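You operate a simulated robot arm through the tools that you are given. There is no shell and no other tool. Be economical: measure what you need, move in short steps, check, and stop when the job is done.

Carry out the task below with a simulated two-armed robot. There is one attempt and no reset: what you move stays moved.

JOB
On the workbench top, fold the grey cloth in half and then in half again.

Only the result counts: the job must be done as asked and must still hold three seconds after the hand-in. Knocking over, shifting, dropping, spilling or breaking anything else fails it. Flat cloth is picked up by pressing the open fingertips on it (5 to 10 N) and closing them slowly along it; thin cloth reads only 2 to 8 mm in the jaws.

ROBOT AND FRAMES
Two 7-joint arms with two-finger parallel grippers on one trunk, on a base that drives. Base frame: it is fixed to the floor where the robot stands at the start and does not move with it; the origin is under the middle of the robot, x ahead of it, y to its left, z up. Readings come in m, degrees, newtons and seconds.
The left shoulder is at the start at [0.07, 0.163, 1.095], the right one opposite. Places, roughly: workbench top [0.6, 0.2, 0.8]. Payload 3.43 kg a hand.
Tool frame (each hand has its own): the origin (TCP) lies between the finger pads and is the grasp point; the fingertips stand 0.034 m ahead of it; z points along the fingers, y is the line along which they close. Largest opening 0.128 m; finger width 0.024, thickness 0.012; the body of the gripper, 0.048 by 0.13 m, starts 0.096 m behind the TCP.
Orientation is told as [roll, pitch, yaw] about the base's x, y, z axes, in that order, counted from this pose: with the fingers straight down and closing along the base's y, the tool's x points along the base's -x, its y along +y and its z along -z.

CONTROLS
- The arms move only by the tool step_arm. It takes "left_increments", "right_increments" or both (then of equal length, played together; a hand with none holds still); each is a list of rows, each a list of 7 numbers: the turn, a rotation vector about the tool's x, y, z in degrees, then the shift along the tool's x, y, z in m, then the finger opening in m, from 0 to 0.128. In form: [[ax, ay, az, tx, ty, tz, gripper], ...]. A call has 1 to 10 rows; each row is the pose to reach, as a shift and turn from the pose commanded when the call began, along the tool's axes at that moment. A row lasts 0.2 s, in which the tool goes at most 0.05 m and 8.6 degrees; a call with a longer step from one row to the next is refused whole, and so is a gripper value outside its range. Where a pose cannot be reached the arm comes as near as it can. A force on the tool above 40 N (or 10 N above the force at the start of the call, whichever is more), or a blocked arm, ends the call early, and 0.2 s more pass. The fingers move at their own pace (about 0.153 m/s each) and stop on an object; they squeeze with about 29 N. The grip force told is the motor's: it shows also when the fingers shut on nothing. Time passes only in rows, and 0.2 s behind the last, so rows that repeat a pose let the fingers close. It gives the time, the measured TCP pose, the force on the tool (base axes), the opening and the grip force at its end, in the units of the frame above (readings bear some noise).
- Cameras (640 x 400 px; columns grow to the right, rows downward): "scene" is now at [0.1348, 0.017, 1.3213]; the picture's right is [0.19, -0.98, 0.00], its down [-0.59, -0.11, -0.80] and it looks along [0.79, 0.15, -0.60] (base axes); focal length 240 px, centre (320, 200). "left" rides on the left gripper at [0.076, 0.011, -0.16] in its tool frame; the picture's right is [-0.15, 0.99, 0.00], its down [-0.88, -0.13, -0.46] and it looks along [-0.45, -0.07, 0.89] (tool axes); focal length 234 px, centre (320, 200). "right" rides on the right gripper at [0.076, -0.011, -0.16] in its tool frame; the picture's right is [0.15, 0.99, 0.00], its down [-0.88, 0.13, -0.46] and it looks along [-0.45, 0.07, 0.89] (tool axes); focal length 234 px, centre (320, 200). There is no depth. A picture from a camera that has moved, and an enlarged one, comes with that camera's place and axes in the base frame and with its lens.
- get_image(camera): a new picture of that camera. It takes no simulated time.
- raise_lower(by): slides the trunk up (or, below 0, down) by that many m; the arms and the scene camera ride with it, the base frame stays. It gives what a move gives, with no picture.
- drive_base(legs): drives the robot by 1 to 6 legs, each [ahead, left, turn to the left] in m, m and degrees, along the robot's own axes; the way and the turn of a leg run together, so that a leg with both is an arc; at most 1.5 m and 180 degrees a leg. The arms and the cameras ride along, it lands a little off, and it stops where it bumps. It gives what a move gives.
- head_to(pan, tilt): turns the head with the scene camera to pan (to the left, within 86 degrees either way) and tilt (down, from -29 to 69), counted from straight ahead of the robot. It gives what a move gives.
- close_up(camera, box): a new picture of the part [left, top, right, bottom] of that camera's present view, enlarged. It takes no simulated time.
- close_job(): hands the job in; it is judged then, once.

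Work in short steps. Places have to be worked out from the pictures, the camera data and where the tool is seen: move nearer, look again, correct. Check each grasp and each placing, and mend what went wrong. You have 120 turns and 108 pictures in all, those below and enlarged ones among them. Open the grippers and draw the arms clear of the work before you hand the job in, unless the task says otherwise; then end with one line.

The tools are called after "Call:" as name(argument=value, ...) on one line, values as JSON. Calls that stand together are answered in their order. step_arm: Moves the arms, as the interface text tells. Its arguments: {"type":"object","properties":{"left_increments":{"type":"array"},"right_increments":{"type":"array"}},"required":[]} The other tools are called the same way: raise_lower (by) slides the trunk up or down; drive_base (legs) drives the base; head_to (pan, tilt) turns the head that bears the scene camera; get_image (camera) takes a picture; close_up (camera, box) takes an enlarged picture of a part of a camera's view; close_job () hands the job in.

At the start:

```text
time_s: 0.0
left_position: [0.6557, 0.3033, 1.0383]
left_orientation: [0.0, 0.0, 0.2]
left_wrist_force: [0.3, 0.3, -0.3]
left_grip_width: 0.128
left_grip_force: 0.0
right_position: [0.7039, -0.2579, 1.0286]
right_orientation: [0.0, -0.1, 0.0]
right_wrist_force: [-0.3, 1.3, 0.2]
right_grip_width: 0.1279
right_grip_force: 0.0
trunk travel left (down, up): [-0.575, 0.365]
robot x, y, heading: [-0.0024, -0.0036, 0.3]
head pan, tilt: [11.0, 36.7]
```

scene: 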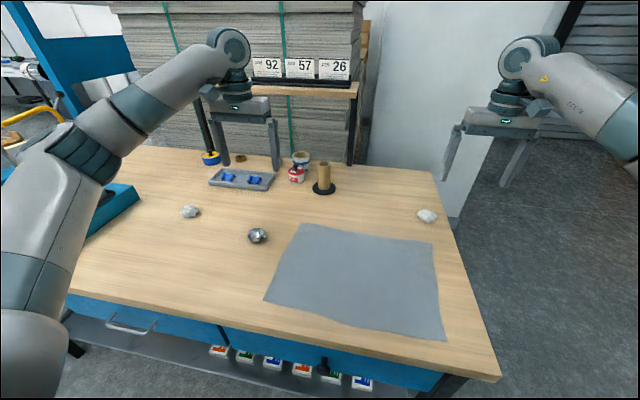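
right: 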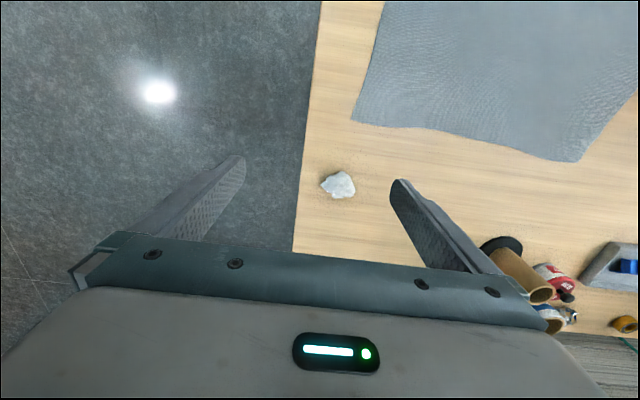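
left: 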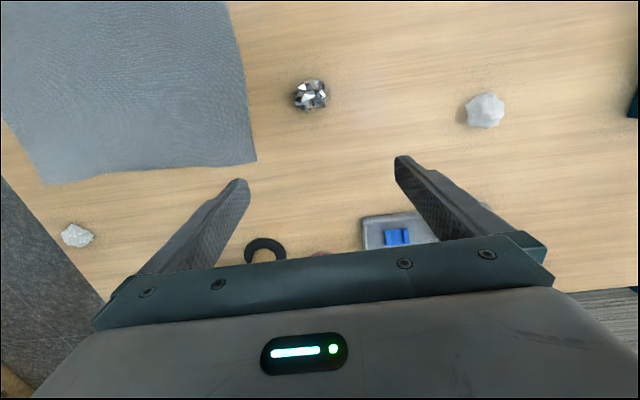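

The cloth's corners come out at about far-left (0.74, 0.20), far-right (0.74, -0.24), near-right (0.43, -0.21) and near-left (0.44, 0.22). I'll fold the near edge onto the far edge first, so I'm bringing both hands above the near corners.

Call:
step_arm(left_increments=[[0, 0, 0, 0.025, -0.0135, 0.017, 0.1], [0, 0, 0, 0.05, -0.027, 0.0345, 0.08], [0, 0, 0, 0.075, -0.0405, 0.0518, 0.06], [0, 0, 0, 0.1, -0.054, 0.069, 0.05], [0, 0, 0, 0.125, -0.0675, 0.0863, 0.05], [0, 0, 0, 0.15, -0.081, 0.1035, 0.05], [0, 0, 0, 0.175, -0.0945, 0.1208, 0.05], [0, 0, 0, 0.2, -0.108, 0.138, 0.05]], right_increments=[[0, 0, 0, 0.0325, 0.0085, 0.016, 0.1], [0, 0, 0, 0.065, 0.017, 0.032, 0.08], [0, 0, 0, 0.0975, 0.0255, 0.048, 0.06], [0, 0, 0, 0.13, 0.034, 0.064, 0.05], [0, 0, 0, 0.1625, 0.0425, 0.08, 0.05], [0, 0, 0, 0.195, 0.051, 0.096, 0.05], [0, 0, 0, 0.2275, 0.0595, 0.112, 0.05], [0, 0, 0, 0.26, 0.068, 0.1286, 0.05]])

Call:
get_image(camera="scene")

Call:
get_image(camera="left")

Call:
get_image(camera="right")

```text
time_s: 1.8
left_position: [0.4547, 0.1938, 0.8992]
left_orientation: [0.0, 0.1, 0.1]
left_wrist_force: [-0.5, 0.4, 0.1]
left_grip_width: 0.05
left_grip_force: 0.0
right_position: [0.4433, -0.1916, 0.8998]
right_orientation: [-0.1, 0.0, -0.1]
right_wrist_force: [0.0, 0.4, 0.5]
right_grip_width: 0.05
right_grip_force: 0.1
trunk travel left (down, up): [-0.575, 0.365]
robot x, y, heading: [-0.0, 0.0004, 0.0]
head pan, tilt: [11.0, 36.7]
```

```text
104 pictures are left
camera scene: at [0.1344, 0.0167, 1.3214], right [0.19, -0.98, 0.0], down [-0.59, -0.11, -0.8], along [0.79, 0.15, -0.6], focal length 240 px, centre (320, 200)
```

scene: 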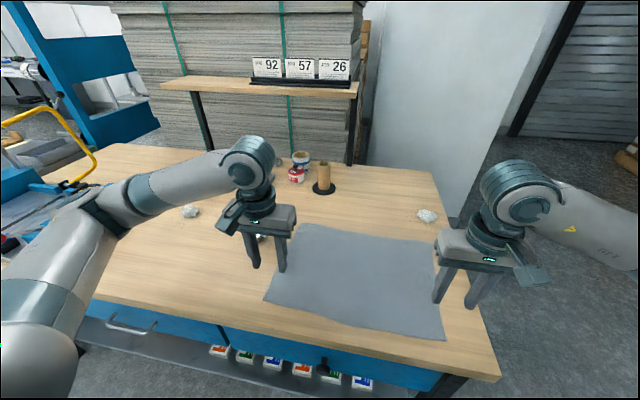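

```text
103 pictures are left
camera left: at [0.3793, 0.2056, 1.0591], right [0.14, 0.99, 0.0], down [0.88, -0.13, 0.46], along [0.45, -0.07, -0.89], focal length 234 px, centre (320, 200)
```

left: 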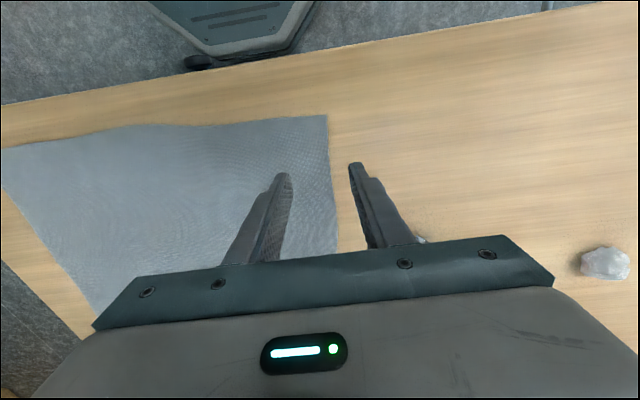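

```text
102 pictures are left
camera right: at [0.3659, -0.2011, 1.0596], right [-0.15, 0.99, 0.0], down [0.88, 0.13, 0.46], along [0.45, 0.07, -0.89], focal length 234 px, centre (320, 200)
```

right: 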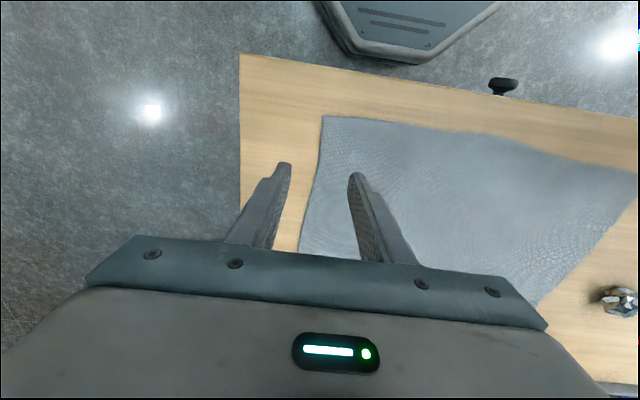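

Comparing the scene and wrist views puts the bench top nearer z = 0.80. That puts the near corners at about (0.413, 0.205) and (0.40, -0.193). I'll move in to about 1.5 cm above the cloth at the pinch points, then check.

Call:
step_arm(left_increments=[[0, 0, 0, 0.012, -0.01, 0.02, 0.036], [0, 0, 0, 0.0247, -0.0208, 0.04, 0.036], [0, 0, 0, 0.0247, -0.0208, 0.049, 0.036]], right_increments=[[0, 0, 0, 0.0135, 0.0143, 0.02, 0.036], [0, 0, 0, 0.027, 0.0286, 0.04, 0.036], [0, 0, 0, 0.027, 0.0286, 0.05, 0.036]])

Call:
get_image(camera="left")

Call:
get_image(camera="right")

```text
time_s: 2.6
left_position: [0.4305, 0.1738, 0.8504]
left_orientation: [0.1, 0.0, 0.0]
left_wrist_force: [0.0, 0.9, 0.5]
left_grip_width: 0.0358
left_grip_force: 0.1
right_position: [0.4157, -0.161, 0.8509]
right_orientation: [0.0, 0.0, 0.1]
right_wrist_force: [0.5, 0.3, 0.2]
right_grip_width: 0.0362
right_grip_force: 0.0
trunk travel left (down, up): [-0.575, 0.365]
robot x, y, heading: [-0.0041, -0.0032, -0.1]
head pan, tilt: [11.0, 36.7]
```

```text
101 pictures are left
camera left: at [0.3542, 0.1854, 1.0101], right [0.15, 0.99, 0.0], down [0.88, -0.13, 0.46], along [0.45, -0.07, -0.89], focal length 234 px, centre (320, 200)
```

left: 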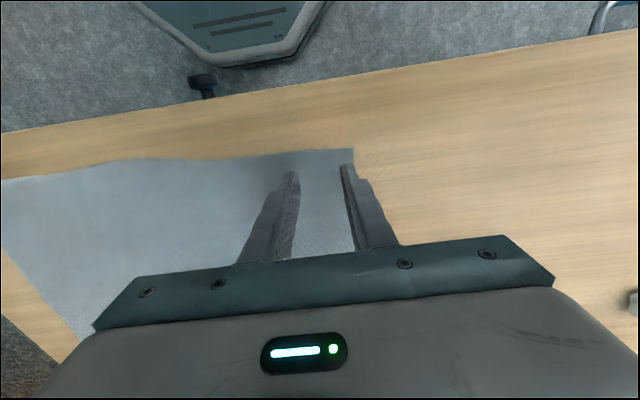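

```text
100 pictures are left
camera right: at [0.3388, -0.172, 1.0095], right [-0.15, 0.99, 0.0], down [0.88, 0.13, 0.46], along [0.45, 0.07, -0.89], focal length 234 px, centre (320, 200)
```

right: 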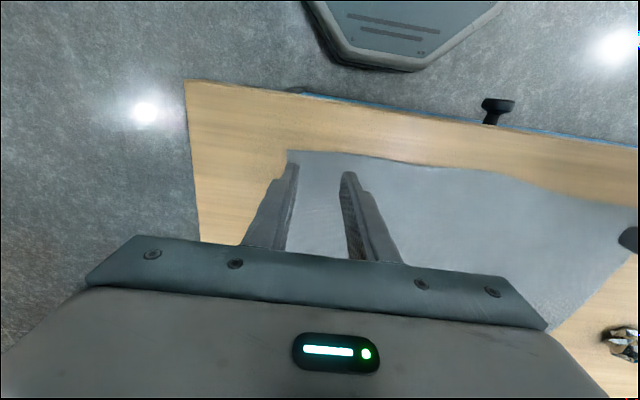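

Both hands are lined up, so I'll shift each about 4 mm inward and lower until light contact.

Call:
step_arm(left_increments=[[0, 0, 0, 0, -0.004, 0.006, 0.036], [0, 0, 0, 0, -0.004, 0.01, 0.036], [0, 0, 0, 0, -0.004, 0.013, 0.036]], right_increments=[[0, 0, 0, 0, 0.004, 0.006, 0.036], [0, 0, 0, 0, 0.004, 0.01, 0.036], [0, 0, 0, 0, 0.004, 0.013, 0.036]])

```text
time_s: 3.4
left_position: [0.4299, 0.1708, 0.8377]
left_orientation: [0.0, 0.1, 0.0]
left_wrist_force: [0.0, 0.6, -0.3]
left_grip_width: 0.036
left_grip_force: 0.1
right_position: [0.4167, -0.1565, 0.837]
right_orientation: [0.0, 0.0, -0.1]
right_wrist_force: [-0.2, -0.1, -0.2]
right_grip_width: 0.0364
right_grip_force: 0.1
trunk travel left (down, up): [-0.575, 0.365]
robot x, y, heading: [0.0017, -0.0026, 0.3]
head pan, tilt: [11.0, 36.7]
```

No contact yet at z = 0.837, so I'm going 3 mm lower.

Call:
step_arm(left_increments=[[0, 0, 0, 0, 0, 0.0015, 0.036], [0, 0, 0, 0, 0, 0.003, 0.036]], right_increments=[[0, 0, 0, 0, 0, 0.0015, 0.036], [0, 0, 0, 0, 0, 0.003, 0.036]])

```text
time_s: 4.0
left_position: [0.4304, 0.1696, 0.8369]
left_orientation: [0.0, 0.0, 0.1]
left_wrist_force: [0.1, 0.2, 0.5]
left_grip_width: 0.036
left_grip_force: 0.1
right_position: [0.4169, -0.1574, 0.8362]
right_orientation: [0.0, -0.2, 0.0]
right_wrist_force: [-1.3, -1.6, 12.8]
right_grip_width: 0.0361
right_grip_force: 0.1
trunk travel left (down, up): [-0.575, 0.365]
robot x, y, heading: [-0.002, -0.0027, -0.1]
head pan, tilt: [11.0, 36.7]
```

The right hand is pressing with 13 N and the left isn't touching yet. I'll ease the right up slightly and lower the left.

Call:
step_arm(left_increments=[[0, 0, 0, 0, 0, 0.001, 0.036], [0, 0, 0, 0, 0, 0.0015, 0.036]], right_increments=[[0, 0, 0, 0, 0, -0.0006, 0.036], [0, 0, 0, 0, 0, -0.0006, 0.036]])

```text
time_s: 4.6
left_position: [0.4296, 0.1702, 0.8357]
left_orientation: [-0.1, -0.2, 0.1]
left_wrist_force: [-0.1, 1.4, 16.3]
left_grip_width: 0.0361
left_grip_force: 0.2
right_position: [0.4151, -0.1576, 0.8362]
right_orientation: [0.0, -0.1, -0.1]
right_wrist_force: [0.9, 0.1, 4.8]
right_grip_width: 0.0359
right_grip_force: 0.1
trunk travel left (down, up): [-0.575, 0.365]
robot x, y, heading: [-0.0001, 0.0004, -0.1]
head pan, tilt: [11.0, 36.7]
```

Trimming both to about 7 N and closing slowly.

Call:
step_arm(left_increments=[[0, 0, 0, 0, 0, -0.0007, 0.036], [0, 0, 0, 0, 0, -0.0007, 0.031], [0, 0, 0, 0, 0, -0.0007, 0.026], [0, 0, 0, 0, 0, -0.0007, 0.021], [0, 0, 0, 0, 0, -0.0007, 0.016], [0, 0, 0, 0, 0, -0.0007, 0.011], [0, 0, 0, 0, 0, -0.0007, 0.006], [0, 0, 0, 0, 0, -0.0007, 0.0], [0, 0, 0, 0, 0, -0.0007, 0.0]], right_increments=[[0, 0, 0, 0, 0, 0.0002, 0.036], [0, 0, 0, 0, 0, 0.0002, 0.031], [0, 0, 0, 0, 0, 0.0002, 0.026], [0, 0, 0, 0, 0, 0.0002, 0.021], [0, 0, 0, 0, 0, 0.0002, 0.016], [0, 0, 0, 0, 0, 0.0002, 0.011], [0, 0, 0, 0, 0, 0.0002, 0.006], [0, 0, 0, 0, 0, 0.0002, 0.0], [0, 0, 0, 0, 0, 0.0002, 0.0]])

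Call:
get_image(camera="left")

Call:
get_image(camera="right")

```text
time_s: 6.6
left_position: [0.4297, 0.1699, 0.8353]
left_orientation: [-0.1, -0.1, 0.1]
left_wrist_force: [0.4, -2.0, 21.2]
left_grip_width: 0.0
left_grip_force: 28.4
right_position: [0.4156, -0.1568, 0.8364]
right_orientation: [0.0, -0.1, 0.0]
right_wrist_force: [1.5, 5.2, 5.7]
right_grip_width: 0.0019
right_grip_force: 29.2
trunk travel left (down, up): [-0.575, 0.365]
robot x, y, heading: [-0.0004, -0.0026, -0.1]
head pan, tilt: [11.0, 36.7]
```

```text
99 pictures are left
camera left: at [0.3531, 0.1818, 0.9949], right [0.14, 0.99, 0.0], down [0.88, -0.13, 0.46], along [0.45, -0.07, -0.89], focal length 234 px, centre (320, 200)
```

left: 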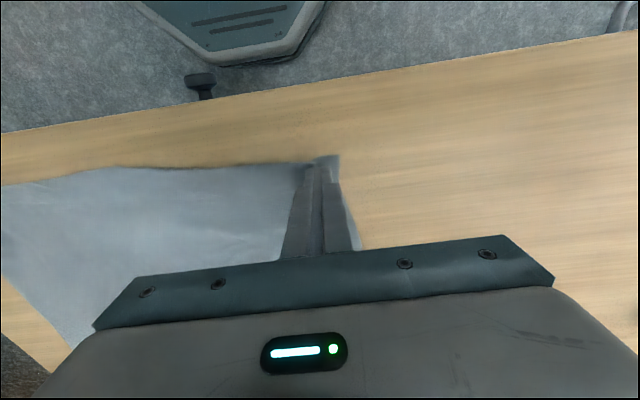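

```text
98 pictures are left
camera right: at [0.3379, -0.1677, 0.9946], right [-0.15, 0.99, 0.0], down [0.88, 0.13, 0.46], along [0.45, 0.07, -0.89], focal length 234 px, centre (320, 200)
```

right: 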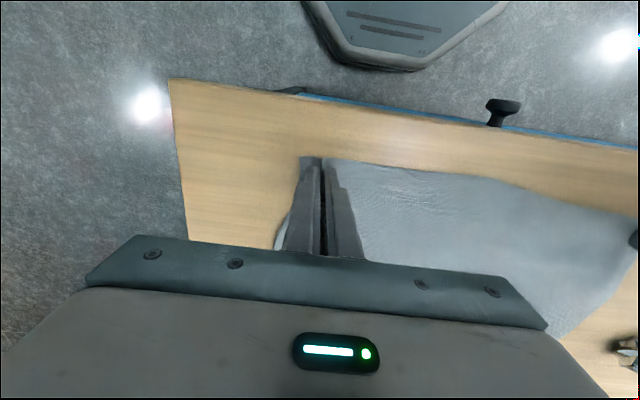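

The right jaws read 1.9 mm, a possible grasp, and the left read 0, probably empty. I'll lift both 1.5 cm to test.

Call:
step_arm(left_increments=[[0, 0, 0, 0, 0, -0.006, 0.0], [0, 0, 0, 0, 0, -0.015, 0.0]], right_increments=[[0, 0, 0, 0, 0, -0.006, 0.0], [0, 0, 0, 0, 0, -0.015, 0.0]])

Call:
close_up(camera="left", box=[220, 120, 420, 245])

Call:
close_up(camera="right", box=[220, 120, 420, 245])

```text
time_s: 7.2
left_position: [0.4287, 0.1696, 0.8488]
left_orientation: [0.1, 0.2, 0.2]
left_wrist_force: [0.7, -0.2, -0.2]
left_grip_width: 0.0
left_grip_force: 29.3
right_position: [0.4165, -0.1567, 0.8493]
right_orientation: [-0.1, 0.1, 0.0]
right_wrist_force: [-0.7, -0.6, 0.2]
right_grip_width: 0.0021
right_grip_force: 29.2
trunk travel left (down, up): [-0.575, 0.365]
robot x, y, heading: [-0.0037, 0.0003, 0.0]
head pan, tilt: [11.0, 36.7]
```

```text
3.20 times, centred on (320, 182) of left
camera zoom: at [0.3541, 0.1816, 1.0088], right [0.15, 0.99, 0.0], down [0.88, -0.13, 0.45], along [0.45, -0.07, -0.89], focal length 749 px, centre (320, 256)
```

zoom: 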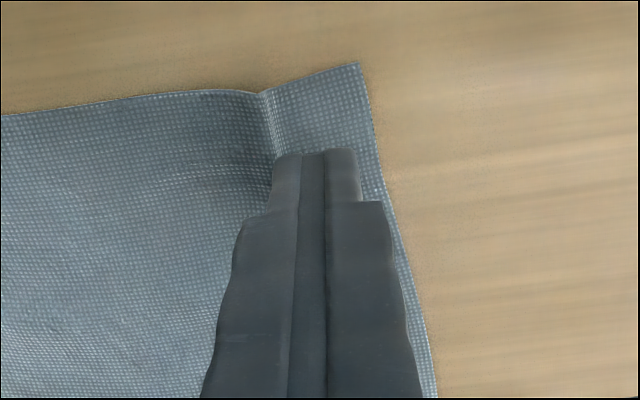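

```text
3.20 times, centred on (320, 182) of right
camera zoom: at [0.339, -0.1677, 1.0087], right [-0.15, 0.99, 0.0], down [0.88, 0.13, 0.45], along [0.45, 0.07, -0.89], focal length 749 px, centre (320, 256)
```

zoom: 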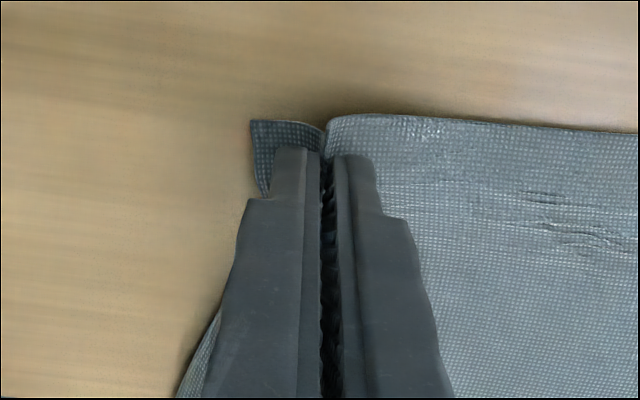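

The right hand holds the cloth, but the left slipped. I'll re-open the left a little further inboard and press again.

Call:
step_arm(left_increments=[[0, 0, 0, 0.002, -0.007, -0.004, 0.02], [0, 0, 0, 0.005, -0.0147, -0.004, 0.042], [0, 0, 0, 0.005, -0.0147, 0.004, 0.042], [0, 0, 0, 0.005, -0.0147, 0.01, 0.042], [0, 0, 0, 0.005, -0.0147, 0.0145, 0.042], [0, 0, 0, 0.005, -0.0147, 0.0145, 0.042]])

Call:
close_up(camera="left", box=[220, 120, 420, 245])

```text
time_s: 8.6
left_position: [0.4249, 0.1555, 0.8346]
left_orientation: [0.0, 0.0, 0.1]
left_wrist_force: [0.1, 1.1, 3.9]
left_grip_width: 0.042
left_grip_force: 0.1
right_position: [0.4174, -0.1567, 0.8502]
right_orientation: [0.0, 0.0, 0.1]
right_wrist_force: [-0.2, -0.5, -0.4]
right_grip_width: 0.0022
right_grip_force: 29.2
trunk travel left (down, up): [-0.575, 0.365]
robot x, y, heading: [-0.0004, 0.0021, -0.2]
head pan, tilt: [11.0, 36.7]
```

```text
3.20 times, centred on (320, 182) of left
camera zoom: at [0.3492, 0.1671, 0.9947], right [0.15, 0.99, 0.0], down [0.88, -0.13, 0.46], along [0.45, -0.07, -0.89], focal length 749 px, centre (320, 256)
```

zoom: 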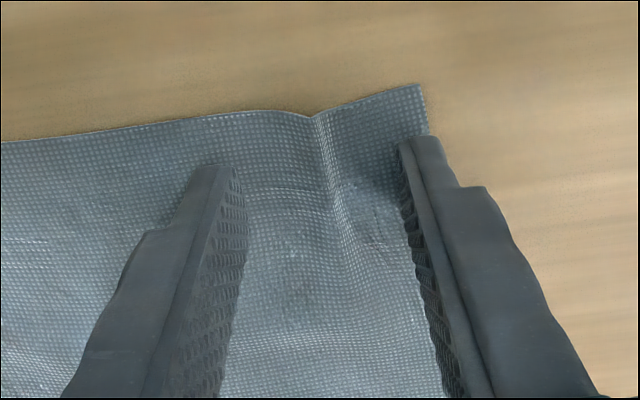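

There's a ridge between the fingers now, with light contact of 4 N. I'll add a little pressure and close slowly.

Call:
step_arm(left_increments=[[0, 0, 0, 0, 0, 0.0003, 0.042], [0, 0, 0, 0, 0, 0.0003, 0.037], [0, 0, 0, 0, 0, 0.0003, 0.032], [0, 0, 0, 0, 0, 0.0003, 0.027], [0, 0, 0, 0, 0, 0.0003, 0.022], [0, 0, 0, 0, 0, 0.0003, 0.017], [0, 0, 0, 0, 0, 0.0003, 0.012], [0, 0, 0, 0, 0, 0.0003, 0.007], [0, 0, 0, 0, 0, 0.0003, 0.0], [0, 0, 0, 0, 0, 0.0003, 0.0]])

Call:
close_up(camera="left", box=[220, 120, 420, 245])

```text
time_s: 10.8
left_position: [0.4249, 0.1549, 0.8357]
left_orientation: [0.0, 0.1, 0.0]
left_wrist_force: [-0.8, -7.2, 11.6]
left_grip_width: 0.0023
left_grip_force: 28.5
right_position: [0.4149, -0.1576, 0.8495]
right_orientation: [0.1, 0.1, 0.0]
right_wrist_force: [0.4, 6.1, -0.1]
right_grip_width: 0.0025
right_grip_force: 29.4
trunk travel left (down, up): [-0.575, 0.365]
robot x, y, heading: [0.001, -0.0002, -0.5]
head pan, tilt: [11.0, 36.7]
```

```text
3.20 times, centred on (320, 182) of left
camera zoom: at [0.3486, 0.1666, 0.9948], right [0.15, 0.99, 0.0], down [0.88, -0.13, 0.46], along [0.45, -0.07, -0.89], focal length 749 px, centre (320, 256)
```

zoom: 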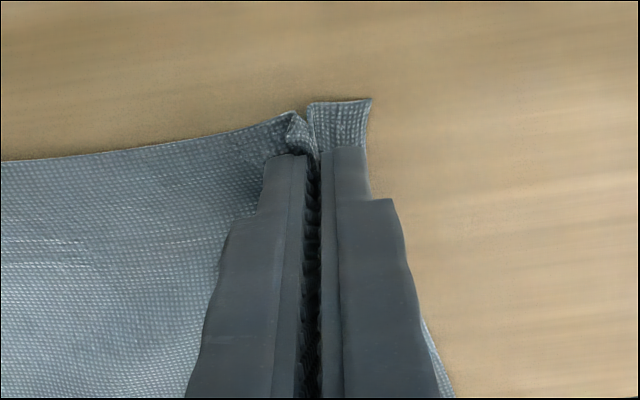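

Both corners are gripped at 2.3 and 2.5 mm. Next is the first half of the fold arc: up and forward, tilting the tips slightly back towards the robot.

Call:
step_arm(left_increments=[[0, 2, 0, -0.0027, -0.002, -0.018, 0], [0, 4, 0, -0.0085, -0.003, -0.0355, 0], [0, 6, 0, -0.0172, -0.003, -0.0522, 0], [0, 8, 0, -0.0287, -0.003, -0.0676, 0], [0, 10, 0, -0.0426, -0.003, -0.0813, 0], [0, 12, 0, -0.0587, -0.003, -0.093, 0], [0, 14, 0, -0.0767, -0.003, -0.1025, 0], [0, 16, 0, -0.096, -0.003, -0.1094, 0], [0, 18, 0, -0.1163, -0.003, -0.1136, 0], [0, 20, 0, -0.1366, -0.003, -0.115, 0]], right_increments=[[0, 2, 0, -0.0028, 0.002, -0.004, 0], [0, 4, 0, -0.0087, 0.003, -0.0215, 0], [0, 6, 0, -0.0175, 0.003, -0.038, 0], [0, 8, 0, -0.0293, 0.003, -0.0536, 0], [0, 10, 0, -0.0434, 0.003, -0.067, 0], [0, 12, 0, -0.06, 0.003, -0.079, 0], [0, 14, 0, -0.0783, 0.003, -0.0885, 0], [0, 16, 0, -0.098, 0.003, -0.0954, 0], [0, 18, 0, -0.119, 0.003, -0.0996, 0], [0, 20, 0, -0.1395, 0.003, -0.101, 0]])

Call:
get_image(camera="scene")

Call:
get_image(camera="right")

```text
time_s: 13.0
left_position: [0.5629, 0.153, 0.9507]
left_orientation: [0.0, 20.1, 0.0]
left_wrist_force: [-0.1, -2.4, -0.4]
left_grip_width: 0.0021
left_grip_force: 29.0
right_position: [0.5554, -0.1551, 0.9498]
right_orientation: [0.1, 20.2, 0.0]
right_wrist_force: [0.1, 2.6, -0.9]
right_grip_width: 0.0022
right_grip_force: 29.3
trunk travel left (down, up): [-0.575, 0.365]
robot x, y, heading: [-0.0003, 0.0018, 0.1]
head pan, tilt: [11.0, 36.7]
```

```text
93 pictures are left
camera scene: at [0.1358, 0.017, 1.3211], right [0.19, -0.98, 0.0], down [-0.59, -0.11, -0.8], along [0.79, 0.15, -0.6], focal length 240 px, centre (320, 200)
```

scene: 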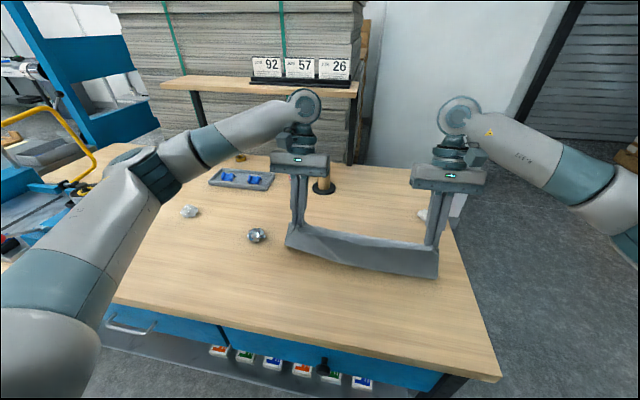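

```text
92 pictures are left
camera right: at [0.5386, -0.1652, 1.1252], right [-0.14, 0.99, 0.05], down [0.98, 0.13, 0.12], along [0.12, 0.07, -0.99], focal length 234 px, centre (320, 200)
```

right: 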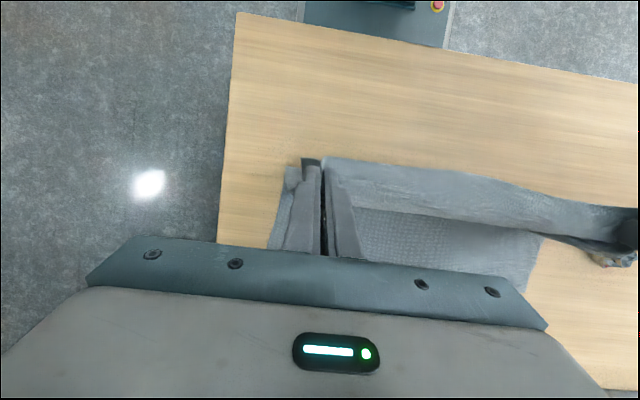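

The sheet hangs cleanly between the hands. Now I'll carry it forward and down through most of the second half of the arc.

Call:
step_arm(left_increments=[[0, 2.5, 0, -0.0198, 0, -0.0049, 0], [0, 5, 0, -0.0403, 0, -0.0073, 0], [0, 7.5, 0, -0.0605, 0, -0.0069, 0], [0, 10, 0, -0.0804, 0, -0.0037, 0], [0, 12.5, 0, -0.0994, 0, 0.0021, 0], [0, 15, 0, -0.117, 0, 0.0104, 0], [0, 17.5, 0, -0.1328, 0, 0.0212, 0], [0, 20, 0, -0.1466, 0, 0.0339, 0]], right_increments=[[0, 2.5, 0, -0.0208, 0, -0.0053, 0], [0, 5, 0, -0.0423, 0, -0.008, 0], [0, 7.5, 0, -0.0636, 0, -0.008, 0], [0, 10, 0, -0.0843, 0, -0.0051, 0], [0, 12.5, 0, -0.104, 0, 0.0004, 0], [0, 15, 0, -0.1223, 0, 0.0085, 0], [0, 17.5, 0, -0.1388, 0, 0.019, 0], [0, 20, 0, -0.1529, 0, 0.0316, 0]])

Call:
get_image(camera="scene")

Call:
get_image(camera="right")

Call:
get_image(camera="left")

```text
time_s: 14.8
left_position: [0.6755, 0.1516, 0.8734]
left_orientation: [-0.3, 39.8, -0.2]
left_wrist_force: [0.1, -1.3, -1.1]
left_grip_width: 0.0022
left_grip_force: 28.7
left hand out of reach, approached as far as the arm can: row 8
right_position: [0.6779, -0.155, 0.8781]
right_orientation: [0.1, 38.9, 0.1]
right_wrist_force: [-0.5, 1.9, 0.3]
right_grip_width: 0.0022
right_grip_force: 29.0
right hand out of reach, approached as far as the arm can: row 8
trunk travel left (down, up): [-0.575, 0.365]
robot x, y, heading: [-0.0012, -0.0012, 0.0]
head pan, tilt: [11.0, 36.7]
```

```text
91 pictures are left
camera scene: at [0.1348, 0.0154, 1.3214], right [0.19, -0.98, 0.0], down [-0.59, -0.11, -0.8], along [0.79, 0.15, -0.6], focal length 240 px, centre (320, 200)
```

scene: 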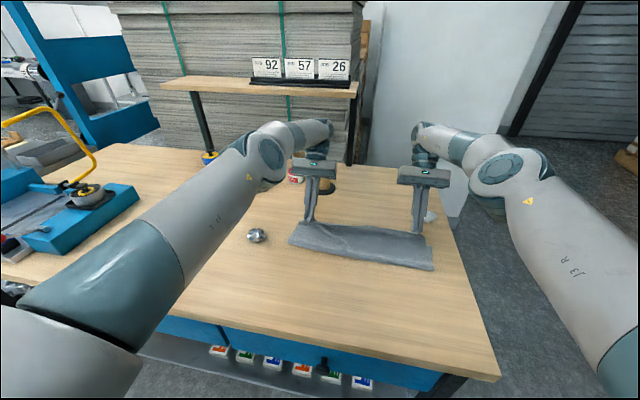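

```text
90 pictures are left
camera right: at [0.7188, -0.1664, 1.0488], right [-0.11, 0.99, 0.09], down [0.97, 0.13, -0.2], along [-0.21, 0.07, -0.98], focal length 234 px, centre (320, 200)
```

right: 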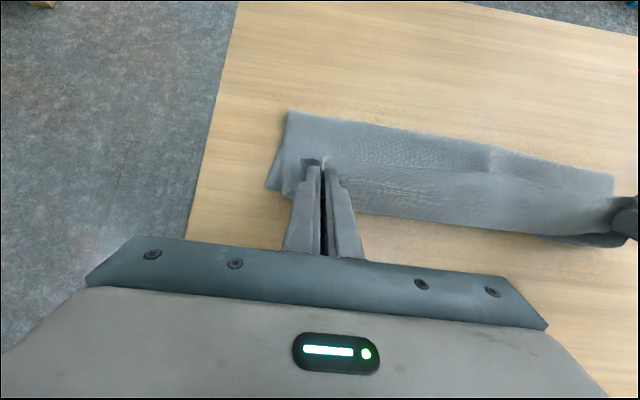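

```text
89 pictures are left
camera left: at [0.7204, 0.1636, 1.044], right [0.11, 0.99, -0.1], down [0.97, -0.13, -0.21], along [-0.22, -0.07, -0.97], focal length 234 px, centre (320, 200)
```

left: 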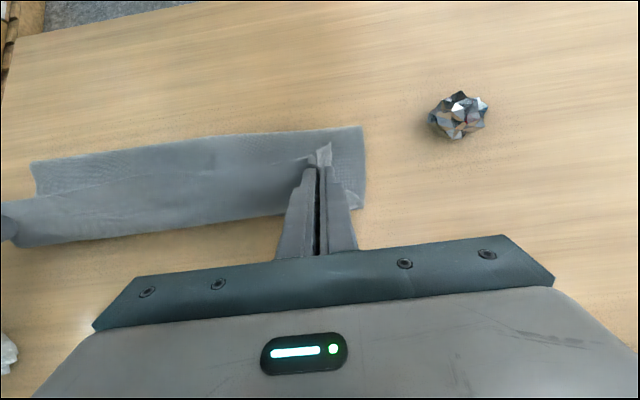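

The arms are near their reach limit with this tilt, and the fold line looks to be at x of about 0.58. I'll zoom in to check the far edge before laying the sheet down.

Call:
close_up(camera="scene", box=[270, 180, 450, 292])

Call:
close_up(camera="right", box=[240, 90, 480, 240])

```text
3.56 times, centred on (360, 236) of scene
camera zoom: at [0.1348, 0.0154, 1.3214], right [0.19, -0.98, 0.0], down [-0.59, -0.11, -0.8], along [0.79, 0.15, -0.6], focal length 855 px, centre (178, 72)
```

zoom: 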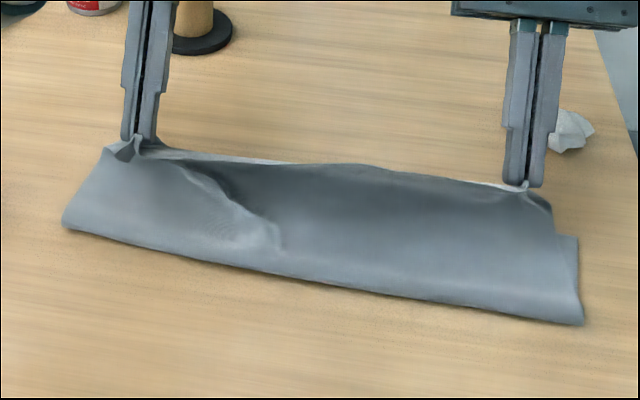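

```text
2.67 times, centred on (360, 165) of right
camera zoom: at [0.7188, -0.1664, 1.0488], right [-0.11, 0.99, 0.09], down [0.97, 0.13, -0.2], along [-0.21, 0.07, -0.98], focal length 624 px, centre (213, 293)
```

zoom: 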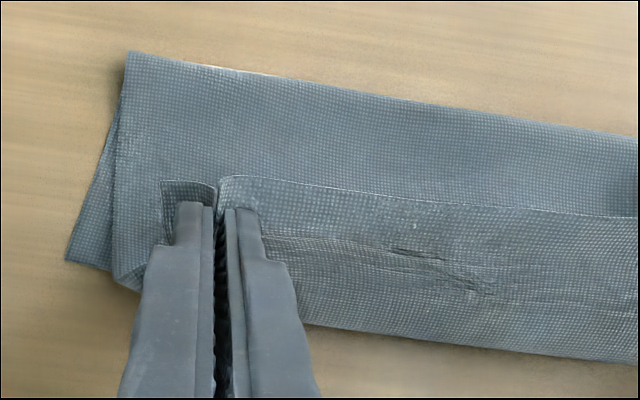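

The free edge is doubled back about 4 cm over the jaws. I'll reduce the tilt so the tips reach further forward and pull it taut while lowering.

Call:
step_arm(left_increments=[[0, -5, 0, -0.007, 0, -0.004, 0], [0, -10, 0, -0.014, 0, -0.006, 0], [0, -15, 0, -0.02, 0, -0.004, 0], [0, -20, 0, -0.025, 0, 0.003, 0], [0, -25, 0, -0.0277, 0, 0.0081, 0]], right_increments=[[0, -5, 0, -0.007, 0, -0.004, 0], [0, -10, 0, -0.014, 0, -0.006, 0], [0, -15, 0, -0.02, 0, -0.004, 0], [0, -20, 0, -0.025, 0, 0.003, 0], [0, -25, 0, -0.0277, 0, 0.0081, 0]])

Call:
get_image(camera="right")

Call:
get_image(camera="left")

Call:
close_up(camera="scene", box=[270, 180, 450, 292])

```text
time_s: 16.0
left_position: [0.6926, 0.1541, 0.8495]
left_orientation: [0.0, 14.8, 0.0]
left_wrist_force: [-0.1, -2.4, 0.9]
left_grip_width: 0.0024
left_grip_force: 28.9
right_position: [0.6945, -0.1547, 0.8529]
right_orientation: [0.0, 14.9, 0.0]
right_wrist_force: [0.2, 3.1, 1.0]
right_grip_width: 0.0021
right_grip_force: 29.0
trunk travel left (down, up): [-0.575, 0.365]
robot x, y, heading: [-0.0032, -0.0015, 0.1]
head pan, tilt: [11.0, 36.7]
```

```text
86 pictures are left
camera right: at [0.6608, -0.1658, 1.0263], right [-0.14, 0.99, 0.04], down [0.97, 0.13, 0.21], along [0.21, 0.07, -0.98], focal length 234 px, centre (320, 200)
```

right: 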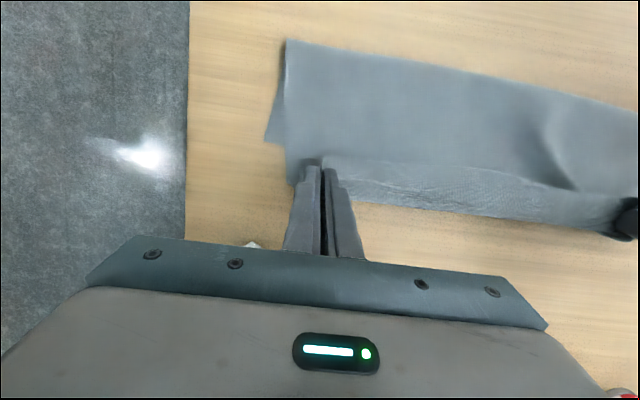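

```text
85 pictures are left
camera left: at [0.6597, 0.1656, 1.0228], right [0.14, 0.99, -0.04], down [0.97, -0.13, 0.21], along [0.21, -0.07, -0.98], focal length 234 px, centre (320, 200)
```

left: 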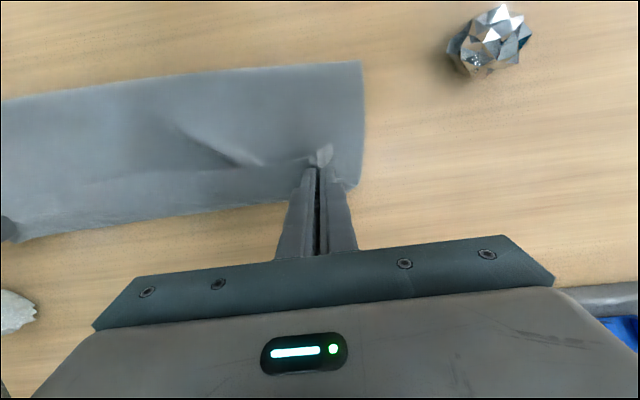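

```text
3.56 times, centred on (360, 236) of scene
camera zoom: at [0.1342, 0.0171, 1.3214], right [0.19, -0.98, 0.0], down [-0.59, -0.11, -0.8], along [0.79, 0.15, -0.6], focal length 855 px, centre (178, 72)
```

zoom: 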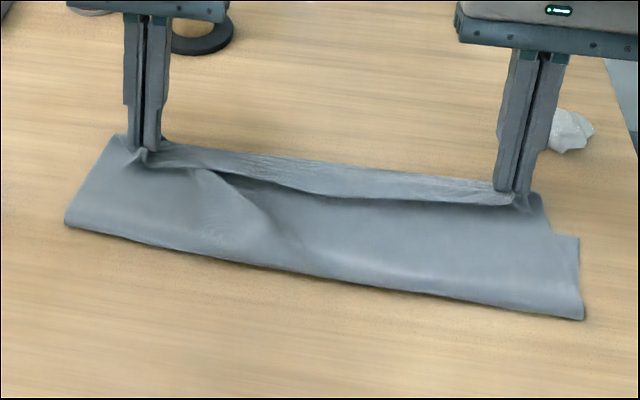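

Pulling dragged the fold line forward, and the gripped edge still hairpins. Laid the other way the edge lies naturally, so I'll lift the whole cloth into a hanging curtain. Then I can set its bottom edge down near the robot, lay half of it going outward, and bring the top back.

Call:
step_arm(left_increments=[[0, -1.5, 0, 0.0195, 0, -0.0227, 0], [0, -3, 0, 0.039, 0, -0.0454, 0], [0, -4.5, 0, 0.0586, 0, -0.0681, 0], [0, -6, 0, 0.0782, 0, -0.0908, 0], [0, -7.5, 0, 0.0977, 0, -0.1135, 0], [0, -9, 0, 0.1173, 0, -0.1363, 0], [0, -10.5, 0, 0.1368, 0, -0.159, 0], [0, -12, 0, 0.1564, 0, -0.1817, 0], [0, -13.5, 0, 0.176, 0, -0.2044, 0], [0, -15, 0, 0.1955, 0, -0.2271, 0]], right_increments=[[0, -1.5, 0, 0.0195, 0, -0.0227, 0], [0, -3, 0, 0.039, 0, -0.0454, 0], [0, -4.5, 0, 0.0586, 0, -0.0681, 0], [0, -6, 0, 0.0782, 0, -0.0908, 0], [0, -7.5, 0, 0.0977, 0, -0.1135, 0], [0, -9, 0, 0.1173, 0, -0.1363, 0], [0, -10.5, 0, 0.1368, 0, -0.159, 0], [0, -12, 0, 0.1564, 0, -0.1817, 0], [0, -13.5, 0, 0.176, 0, -0.2044, 0], [0, -15, 0, 0.1955, 0, -0.2271, 0]])

Call:
get_image(camera="scene")

Call:
get_image(camera="right")

```text
time_s: 18.2
left_position: [0.559, 0.1533, 1.1199]
left_orientation: [0.0, -0.1, 0.1]
left_wrist_force: [-0.4, -2.2, 0.5]
left_grip_width: 0.0026
left_grip_force: 29.3
right_position: [0.5621, -0.1535, 1.1232]
right_orientation: [0.0, -0.2, -0.1]
right_wrist_force: [0.0, 1.8, 0.6]
right_grip_width: 0.0021
right_grip_force: 28.8
trunk travel left (down, up): [-0.575, 0.365]
robot x, y, heading: [-0.0001, 0.001, 0.1]
head pan, tilt: [11.0, 36.7]
```

```text
83 pictures are left
camera scene: at [0.1323, 0.017, 1.3215], right [0.19, -0.98, 0.0], down [-0.59, -0.11, -0.8], along [0.79, 0.15, -0.6], focal length 240 px, centre (320, 200)
```

scene: 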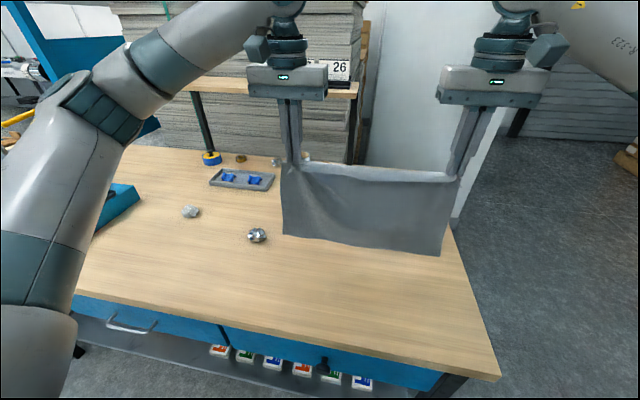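

```text
82 pictures are left
camera right: at [0.4849, -0.1646, 1.2829], right [-0.15, 0.99, 0.0], down [0.88, 0.13, 0.46], along [0.45, 0.07, -0.89], focal length 234 px, centre (320, 200)
```

right: 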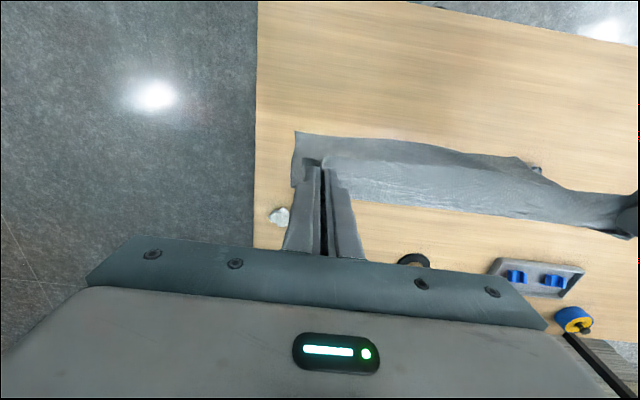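

The cloth hangs as a flat curtain, with its bottom edge at about z = 0.87. I'll carry it back towards the robot and lower it so the bottom edge touches near x = 0.45.

Call:
step_arm(left_increments=[[0, 0, 0, 0.02, 0, 0, 0], [0, 0, 0, 0.045, 0, 0, 0], [0, 0, 0, 0.07, 0, 0, 0], [0, 0, 0, 0.095, 0, 0, 0], [0, 0, 0, 0.115, 0, 0, 0], [0, 0, 0, 0.125, 0, 0.01, 0], [0, 0, 0, 0.125, 0, 0.025, 0], [0, 0, 0, 0.125, 0, 0.045, 0], [0, 0, 0, 0.125, 0, 0.05, 0], [0, 0, 0, 0.125, 0, 0.05, 0]], right_increments=[[0, 0, 0, 0.02, 0, 0, 0], [0, 0, 0, 0.045, 0, 0, 0], [0, 0, 0, 0.07, 0, 0, 0], [0, 0, 0, 0.095, 0, 0, 0], [0, 0, 0, 0.116, 0, 0, 0], [0, 0, 0, 0.127, 0, 0.011, 0], [0, 0, 0, 0.127, 0, 0.027, 0], [0, 0, 0, 0.127, 0, 0.047, 0], [0, 0, 0, 0.127, 0, 0.052, 0], [0, 0, 0, 0.127, 0, 0.052, 0]])

Call:
get_image(camera="scene")

```text
time_s: 20.4
left_position: [0.4369, 0.1542, 1.0686]
left_orientation: [0.0, -0.1, 0.0]
left_wrist_force: [0.0, -2.2, 0.7]
left_grip_width: 0.0023
left_grip_force: 29.3
right_position: [0.4372, -0.1536, 1.0696]
right_orientation: [0.0, -0.1, 0.0]
right_wrist_force: [-0.6, 3.3, 0.6]
right_grip_width: 0.0019
right_grip_force: 29.8
trunk travel left (down, up): [-0.575, 0.365]
robot x, y, heading: [-0.0003, 0.0008, 0.2]
head pan, tilt: [11.0, 36.7]
```

```text
81 pictures are left
camera scene: at [0.1349, 0.017, 1.3213], right [0.19, -0.98, 0.0], down [-0.59, -0.11, -0.8], along [0.79, 0.15, -0.6], focal length 240 px, centre (320, 200)
```

scene: 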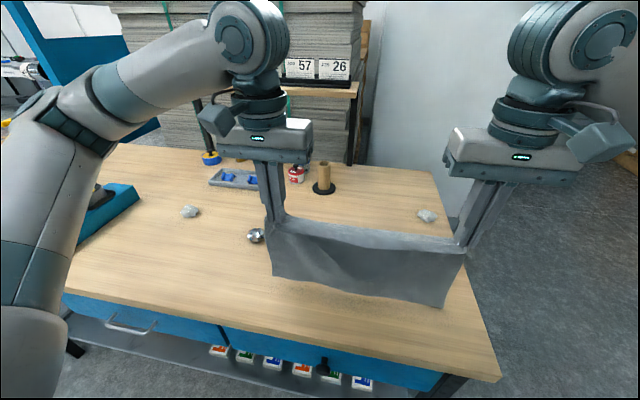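

The bottom edge is about 3 cm above the bench at x of about 0.455. I'll lower it to touch, then lay the lower half by moving outward and down.

Call:
step_arm(left_increments=[[0, 0, 0, 0, 0, 0.015, 0], [0, 0, 0, 0, 0, 0.03, 0], [0, 0, 0, -0.006, 0, 0.044, 0], [0, 0, 0, -0.022, 0, 0.06, 0], [0, 0, 0, -0.04, 0, 0.077, 0], [0, 0, 0, -0.058, 0, 0.094, 0], [0, 0, 0, -0.076, 0, 0.111, 0], [0, 0, 0, -0.094, 0, 0.128, 0], [0, 0, 0, -0.112, 0, 0.144, 0], [0, 0, 0, -0.124, 0, 0.154, 0]], right_increments=[[0, 0, 0, 0, 0, 0.015, 0], [0, 0, 0, 0, 0, 0.03, 0], [0, 0, 0, -0.006, 0, 0.044, 0], [0, 0, 0, -0.022, 0, 0.06, 0], [0, 0, 0, -0.04, 0, 0.077, 0], [0, 0, 0, -0.058, 0, 0.094, 0], [0, 0, 0, -0.076, 0, 0.111, 0], [0, 0, 0, -0.094, 0, 0.128, 0], [0, 0, 0, -0.112, 0, 0.144, 0], [0, 0, 0, -0.124, 0, 0.154, 0]])

Call:
get_image(camera="scene")

Call:
get_image(camera="right")

Call:
get_image(camera="left")

```text
time_s: 22.6
left_position: [0.5619, 0.1528, 0.9144]
left_orientation: [0.0, 0.1, 0.0]
left_wrist_force: [-0.4, -2.3, 1.0]
left_grip_width: 0.0023
left_grip_force: 28.9
right_position: [0.5607, -0.1546, 0.9164]
right_orientation: [0.0, 0.0, 0.0]
right_wrist_force: [0.9, 1.6, 0.0]
right_grip_width: 0.0022
right_grip_force: 29.2
trunk travel left (down, up): [-0.575, 0.365]
robot x, y, heading: [0.0025, -0.0012, -0.3]
head pan, tilt: [11.0, 36.7]
```

```text
80 pictures are left
camera scene: at [0.1352, 0.017, 1.3212], right [0.19, -0.98, 0.0], down [-0.59, -0.11, -0.8], along [0.79, 0.15, -0.6], focal length 240 px, centre (320, 200)
```

scene: 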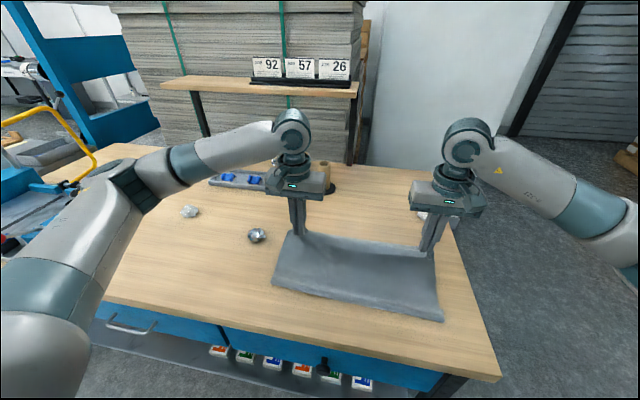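

```text
79 pictures are left
camera right: at [0.4849, -0.1644, 1.076], right [-0.15, 0.99, 0.0], down [0.88, 0.13, 0.46], along [0.45, 0.07, -0.89], focal length 234 px, centre (320, 200)
```

right: 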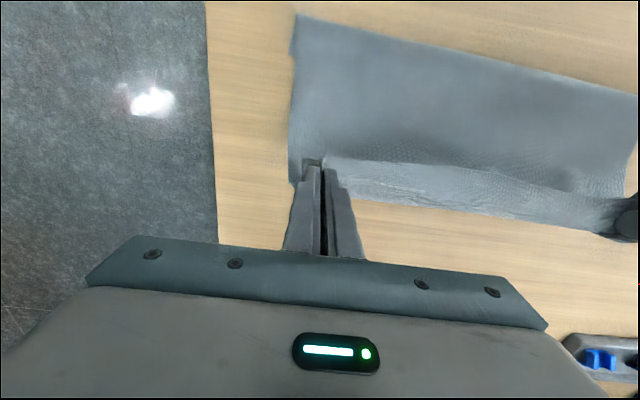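

```text
78 pictures are left
camera left: at [0.4862, 0.165, 1.0729], right [0.15, 0.99, 0.0], down [0.88, -0.13, 0.45], along [0.45, -0.07, -0.89], focal length 234 px, centre (320, 200)
```

left: 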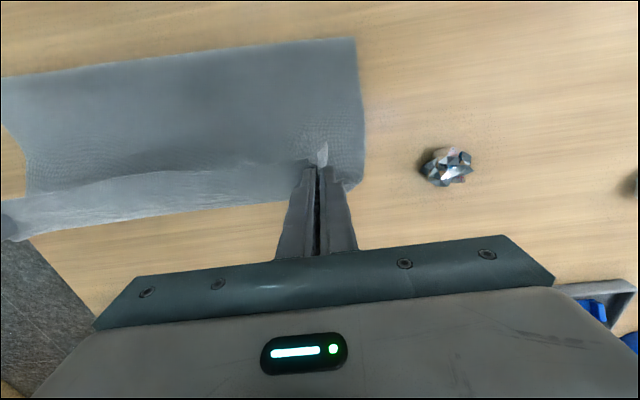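

The lower half is laid with its near edge at x of about 0.455 left and 0.44 right. Now I'll bring the top edge back over it and down, right hand about 1.5 cm nearer to match the skew.

Call:
step_arm(left_increments=[[0, 0, 0, 0.01, 0, 0, 0], [0, 0, 0, 0.022, 0, 0, 0], [0, 0, 0, 0.034, 0, 0.002, 0], [0, 0, 0, 0.046, 0, 0.008, 0], [0, 0, 0, 0.057, 0, 0.017, 0], [0, 0, 0, 0.067, 0, 0.028, 0], [0, 0, 0, 0.075, 0, 0.04, 0], [0, 0, 0, 0.082, 0, 0.052, 0], [0, 0, 0, 0.087, 0, 0.061, 0], [0, 0, 0, 0.089, 0, 0.067, 0]], right_increments=[[0, 0, 0, 0.0117, 0, 0, 0], [0, 0, 0, 0.0257, 0, 0, 0], [0, 0, 0, 0.04, 0, 0.002, 0], [0, 0, 0, 0.054, 0, 0.008, 0], [0, 0, 0, 0.067, 0, 0.017, 0], [0, 0, 0, 0.078, 0, 0.028, 0], [0, 0, 0, 0.088, 0, 0.04, 0], [0, 0, 0, 0.096, 0, 0.052, 0], [0, 0, 0, 0.102, 0, 0.062, 0], [0, 0, 0, 0.104, 0, 0.068, 0]])

Call:
get_image(camera="scene")

Call:
get_image(camera="right")

Call:
get_image(camera="left")

```text
time_s: 24.8
left_position: [0.4715, 0.1536, 0.8471]
left_orientation: [-0.1, 0.0, 0.1]
left_wrist_force: [-0.9, -3.5, 0.1]
left_grip_width: 0.0024
left_grip_force: 29.4
right_position: [0.4579, -0.1544, 0.8491]
right_orientation: [0.1, -0.1, 0.0]
right_wrist_force: [0.8, 3.1, 0.7]
right_grip_width: 0.0021
right_grip_force: 28.9
trunk travel left (down, up): [-0.575, 0.365]
robot x, y, heading: [-0.0003, 0.006, -0.0]
head pan, tilt: [11.0, 36.7]
```

```text
77 pictures are left
camera scene: at [0.1348, 0.017, 1.3213], right [0.19, -0.98, 0.0], down [-0.59, -0.11, -0.8], along [0.79, 0.15, -0.6], focal length 240 px, centre (320, 200)
```

scene: 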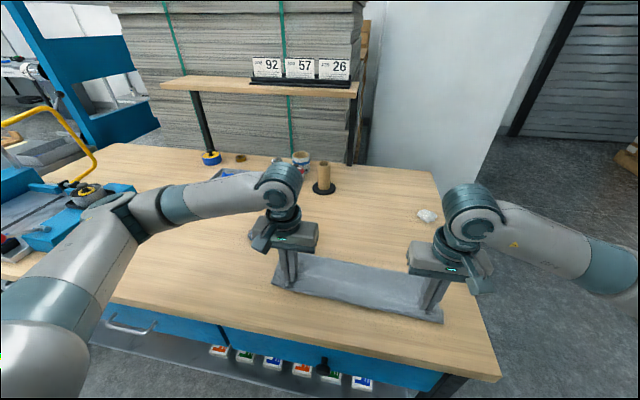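

```text
76 pictures are left
camera right: at [0.3803, -0.1654, 1.0081], right [-0.15, 0.99, 0.0], down [0.88, 0.13, 0.46], along [0.45, 0.07, -0.89], focal length 234 px, centre (320, 200)
```

right: 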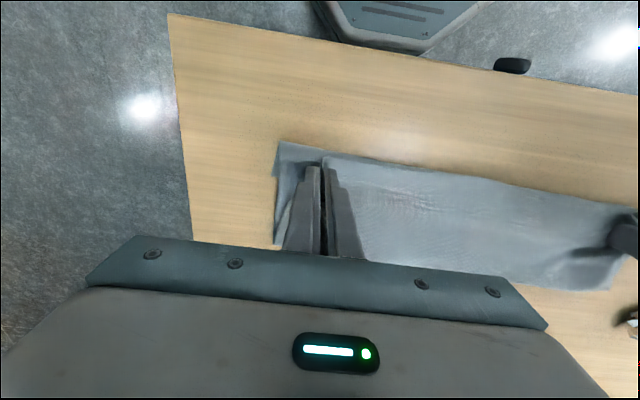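

```text
75 pictures are left
camera left: at [0.3962, 0.1649, 1.0069], right [0.15, 0.99, 0.0], down [0.88, -0.13, 0.46], along [0.45, -0.07, -0.89], focal length 234 px, centre (320, 200)
```

left: 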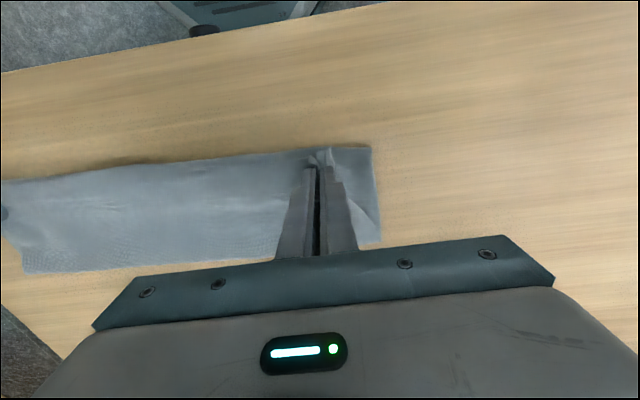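

The fold is nicely aligned. I'll lower to light contact, open the jaws slowly to spread the pinched ridges, and then lift off.

Call:
step_arm(left_increments=[[0, 0, 0, 0, 0, 0.005, 0], [0, 0, 0, 0, 0, 0.0085, 0], [0, 0, 0, 0, 0, 0.0085, 0.01], [0, 0, 0, 0, 0, 0.0085, 0.02], [0, 0, 0, 0, 0, 0.0085, 0.03], [0, 0, 0, 0, 0, 0.0085, 0.04], [0, 0, 0, 0, 0, 0.0085, 0.045]], right_increments=[[0, 0, 0, 0, 0, 0.005, 0], [0, 0, 0, 0, 0, 0.0095, 0], [0, 0, 0, 0, 0, 0.0095, 0.01], [0, 0, 0, 0, 0, 0.0095, 0.02], [0, 0, 0, 0, 0, 0.0095, 0.03], [0, 0, 0, 0, 0, 0.0095, 0.04], [0, 0, 0, 0, 0, 0.0095, 0.045]])

Call:
get_image(camera="right")

Call:
get_image(camera="left")

```text
time_s: 26.4
left_position: [0.4716, 0.1527, 0.8384]
left_orientation: [0.0, 0.0, 0.2]
left_wrist_force: [0.5, -0.1, 0.3]
left_grip_width: 0.0452
left_grip_force: 0.1
right_position: [0.4583, -0.1552, 0.8402]
right_orientation: [0.0, 0.1, 0.1]
right_wrist_force: [0.8, -0.7, 0.6]
right_grip_width: 0.045
right_grip_force: 0.1
trunk travel left (down, up): [-0.575, 0.365]
robot x, y, heading: [0.0052, 0.0013, 0.0]
head pan, tilt: [11.0, 36.7]
```

```text
74 pictures are left
camera right: at [0.3801, -0.1656, 0.9989], right [-0.15, 0.99, 0.0], down [0.88, 0.13, 0.46], along [0.45, 0.07, -0.89], focal length 234 px, centre (320, 200)
```

right: 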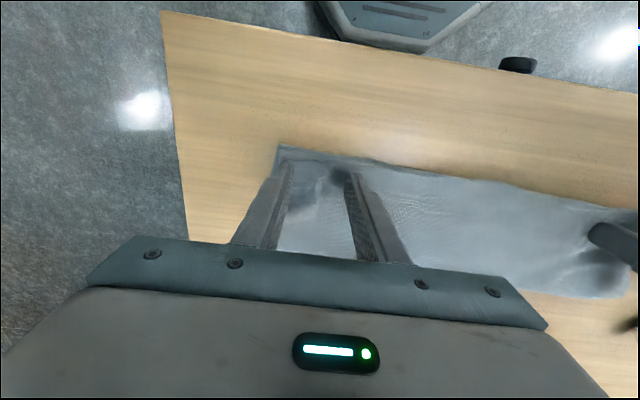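

```text
73 pictures are left
camera left: at [0.3962, 0.1648, 0.9981], right [0.15, 0.99, 0.0], down [0.88, -0.13, 0.46], along [0.45, -0.07, -0.89], focal length 234 px, centre (320, 200)
```

left: 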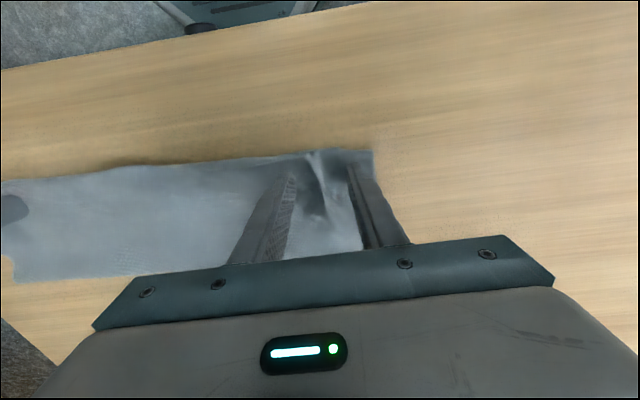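

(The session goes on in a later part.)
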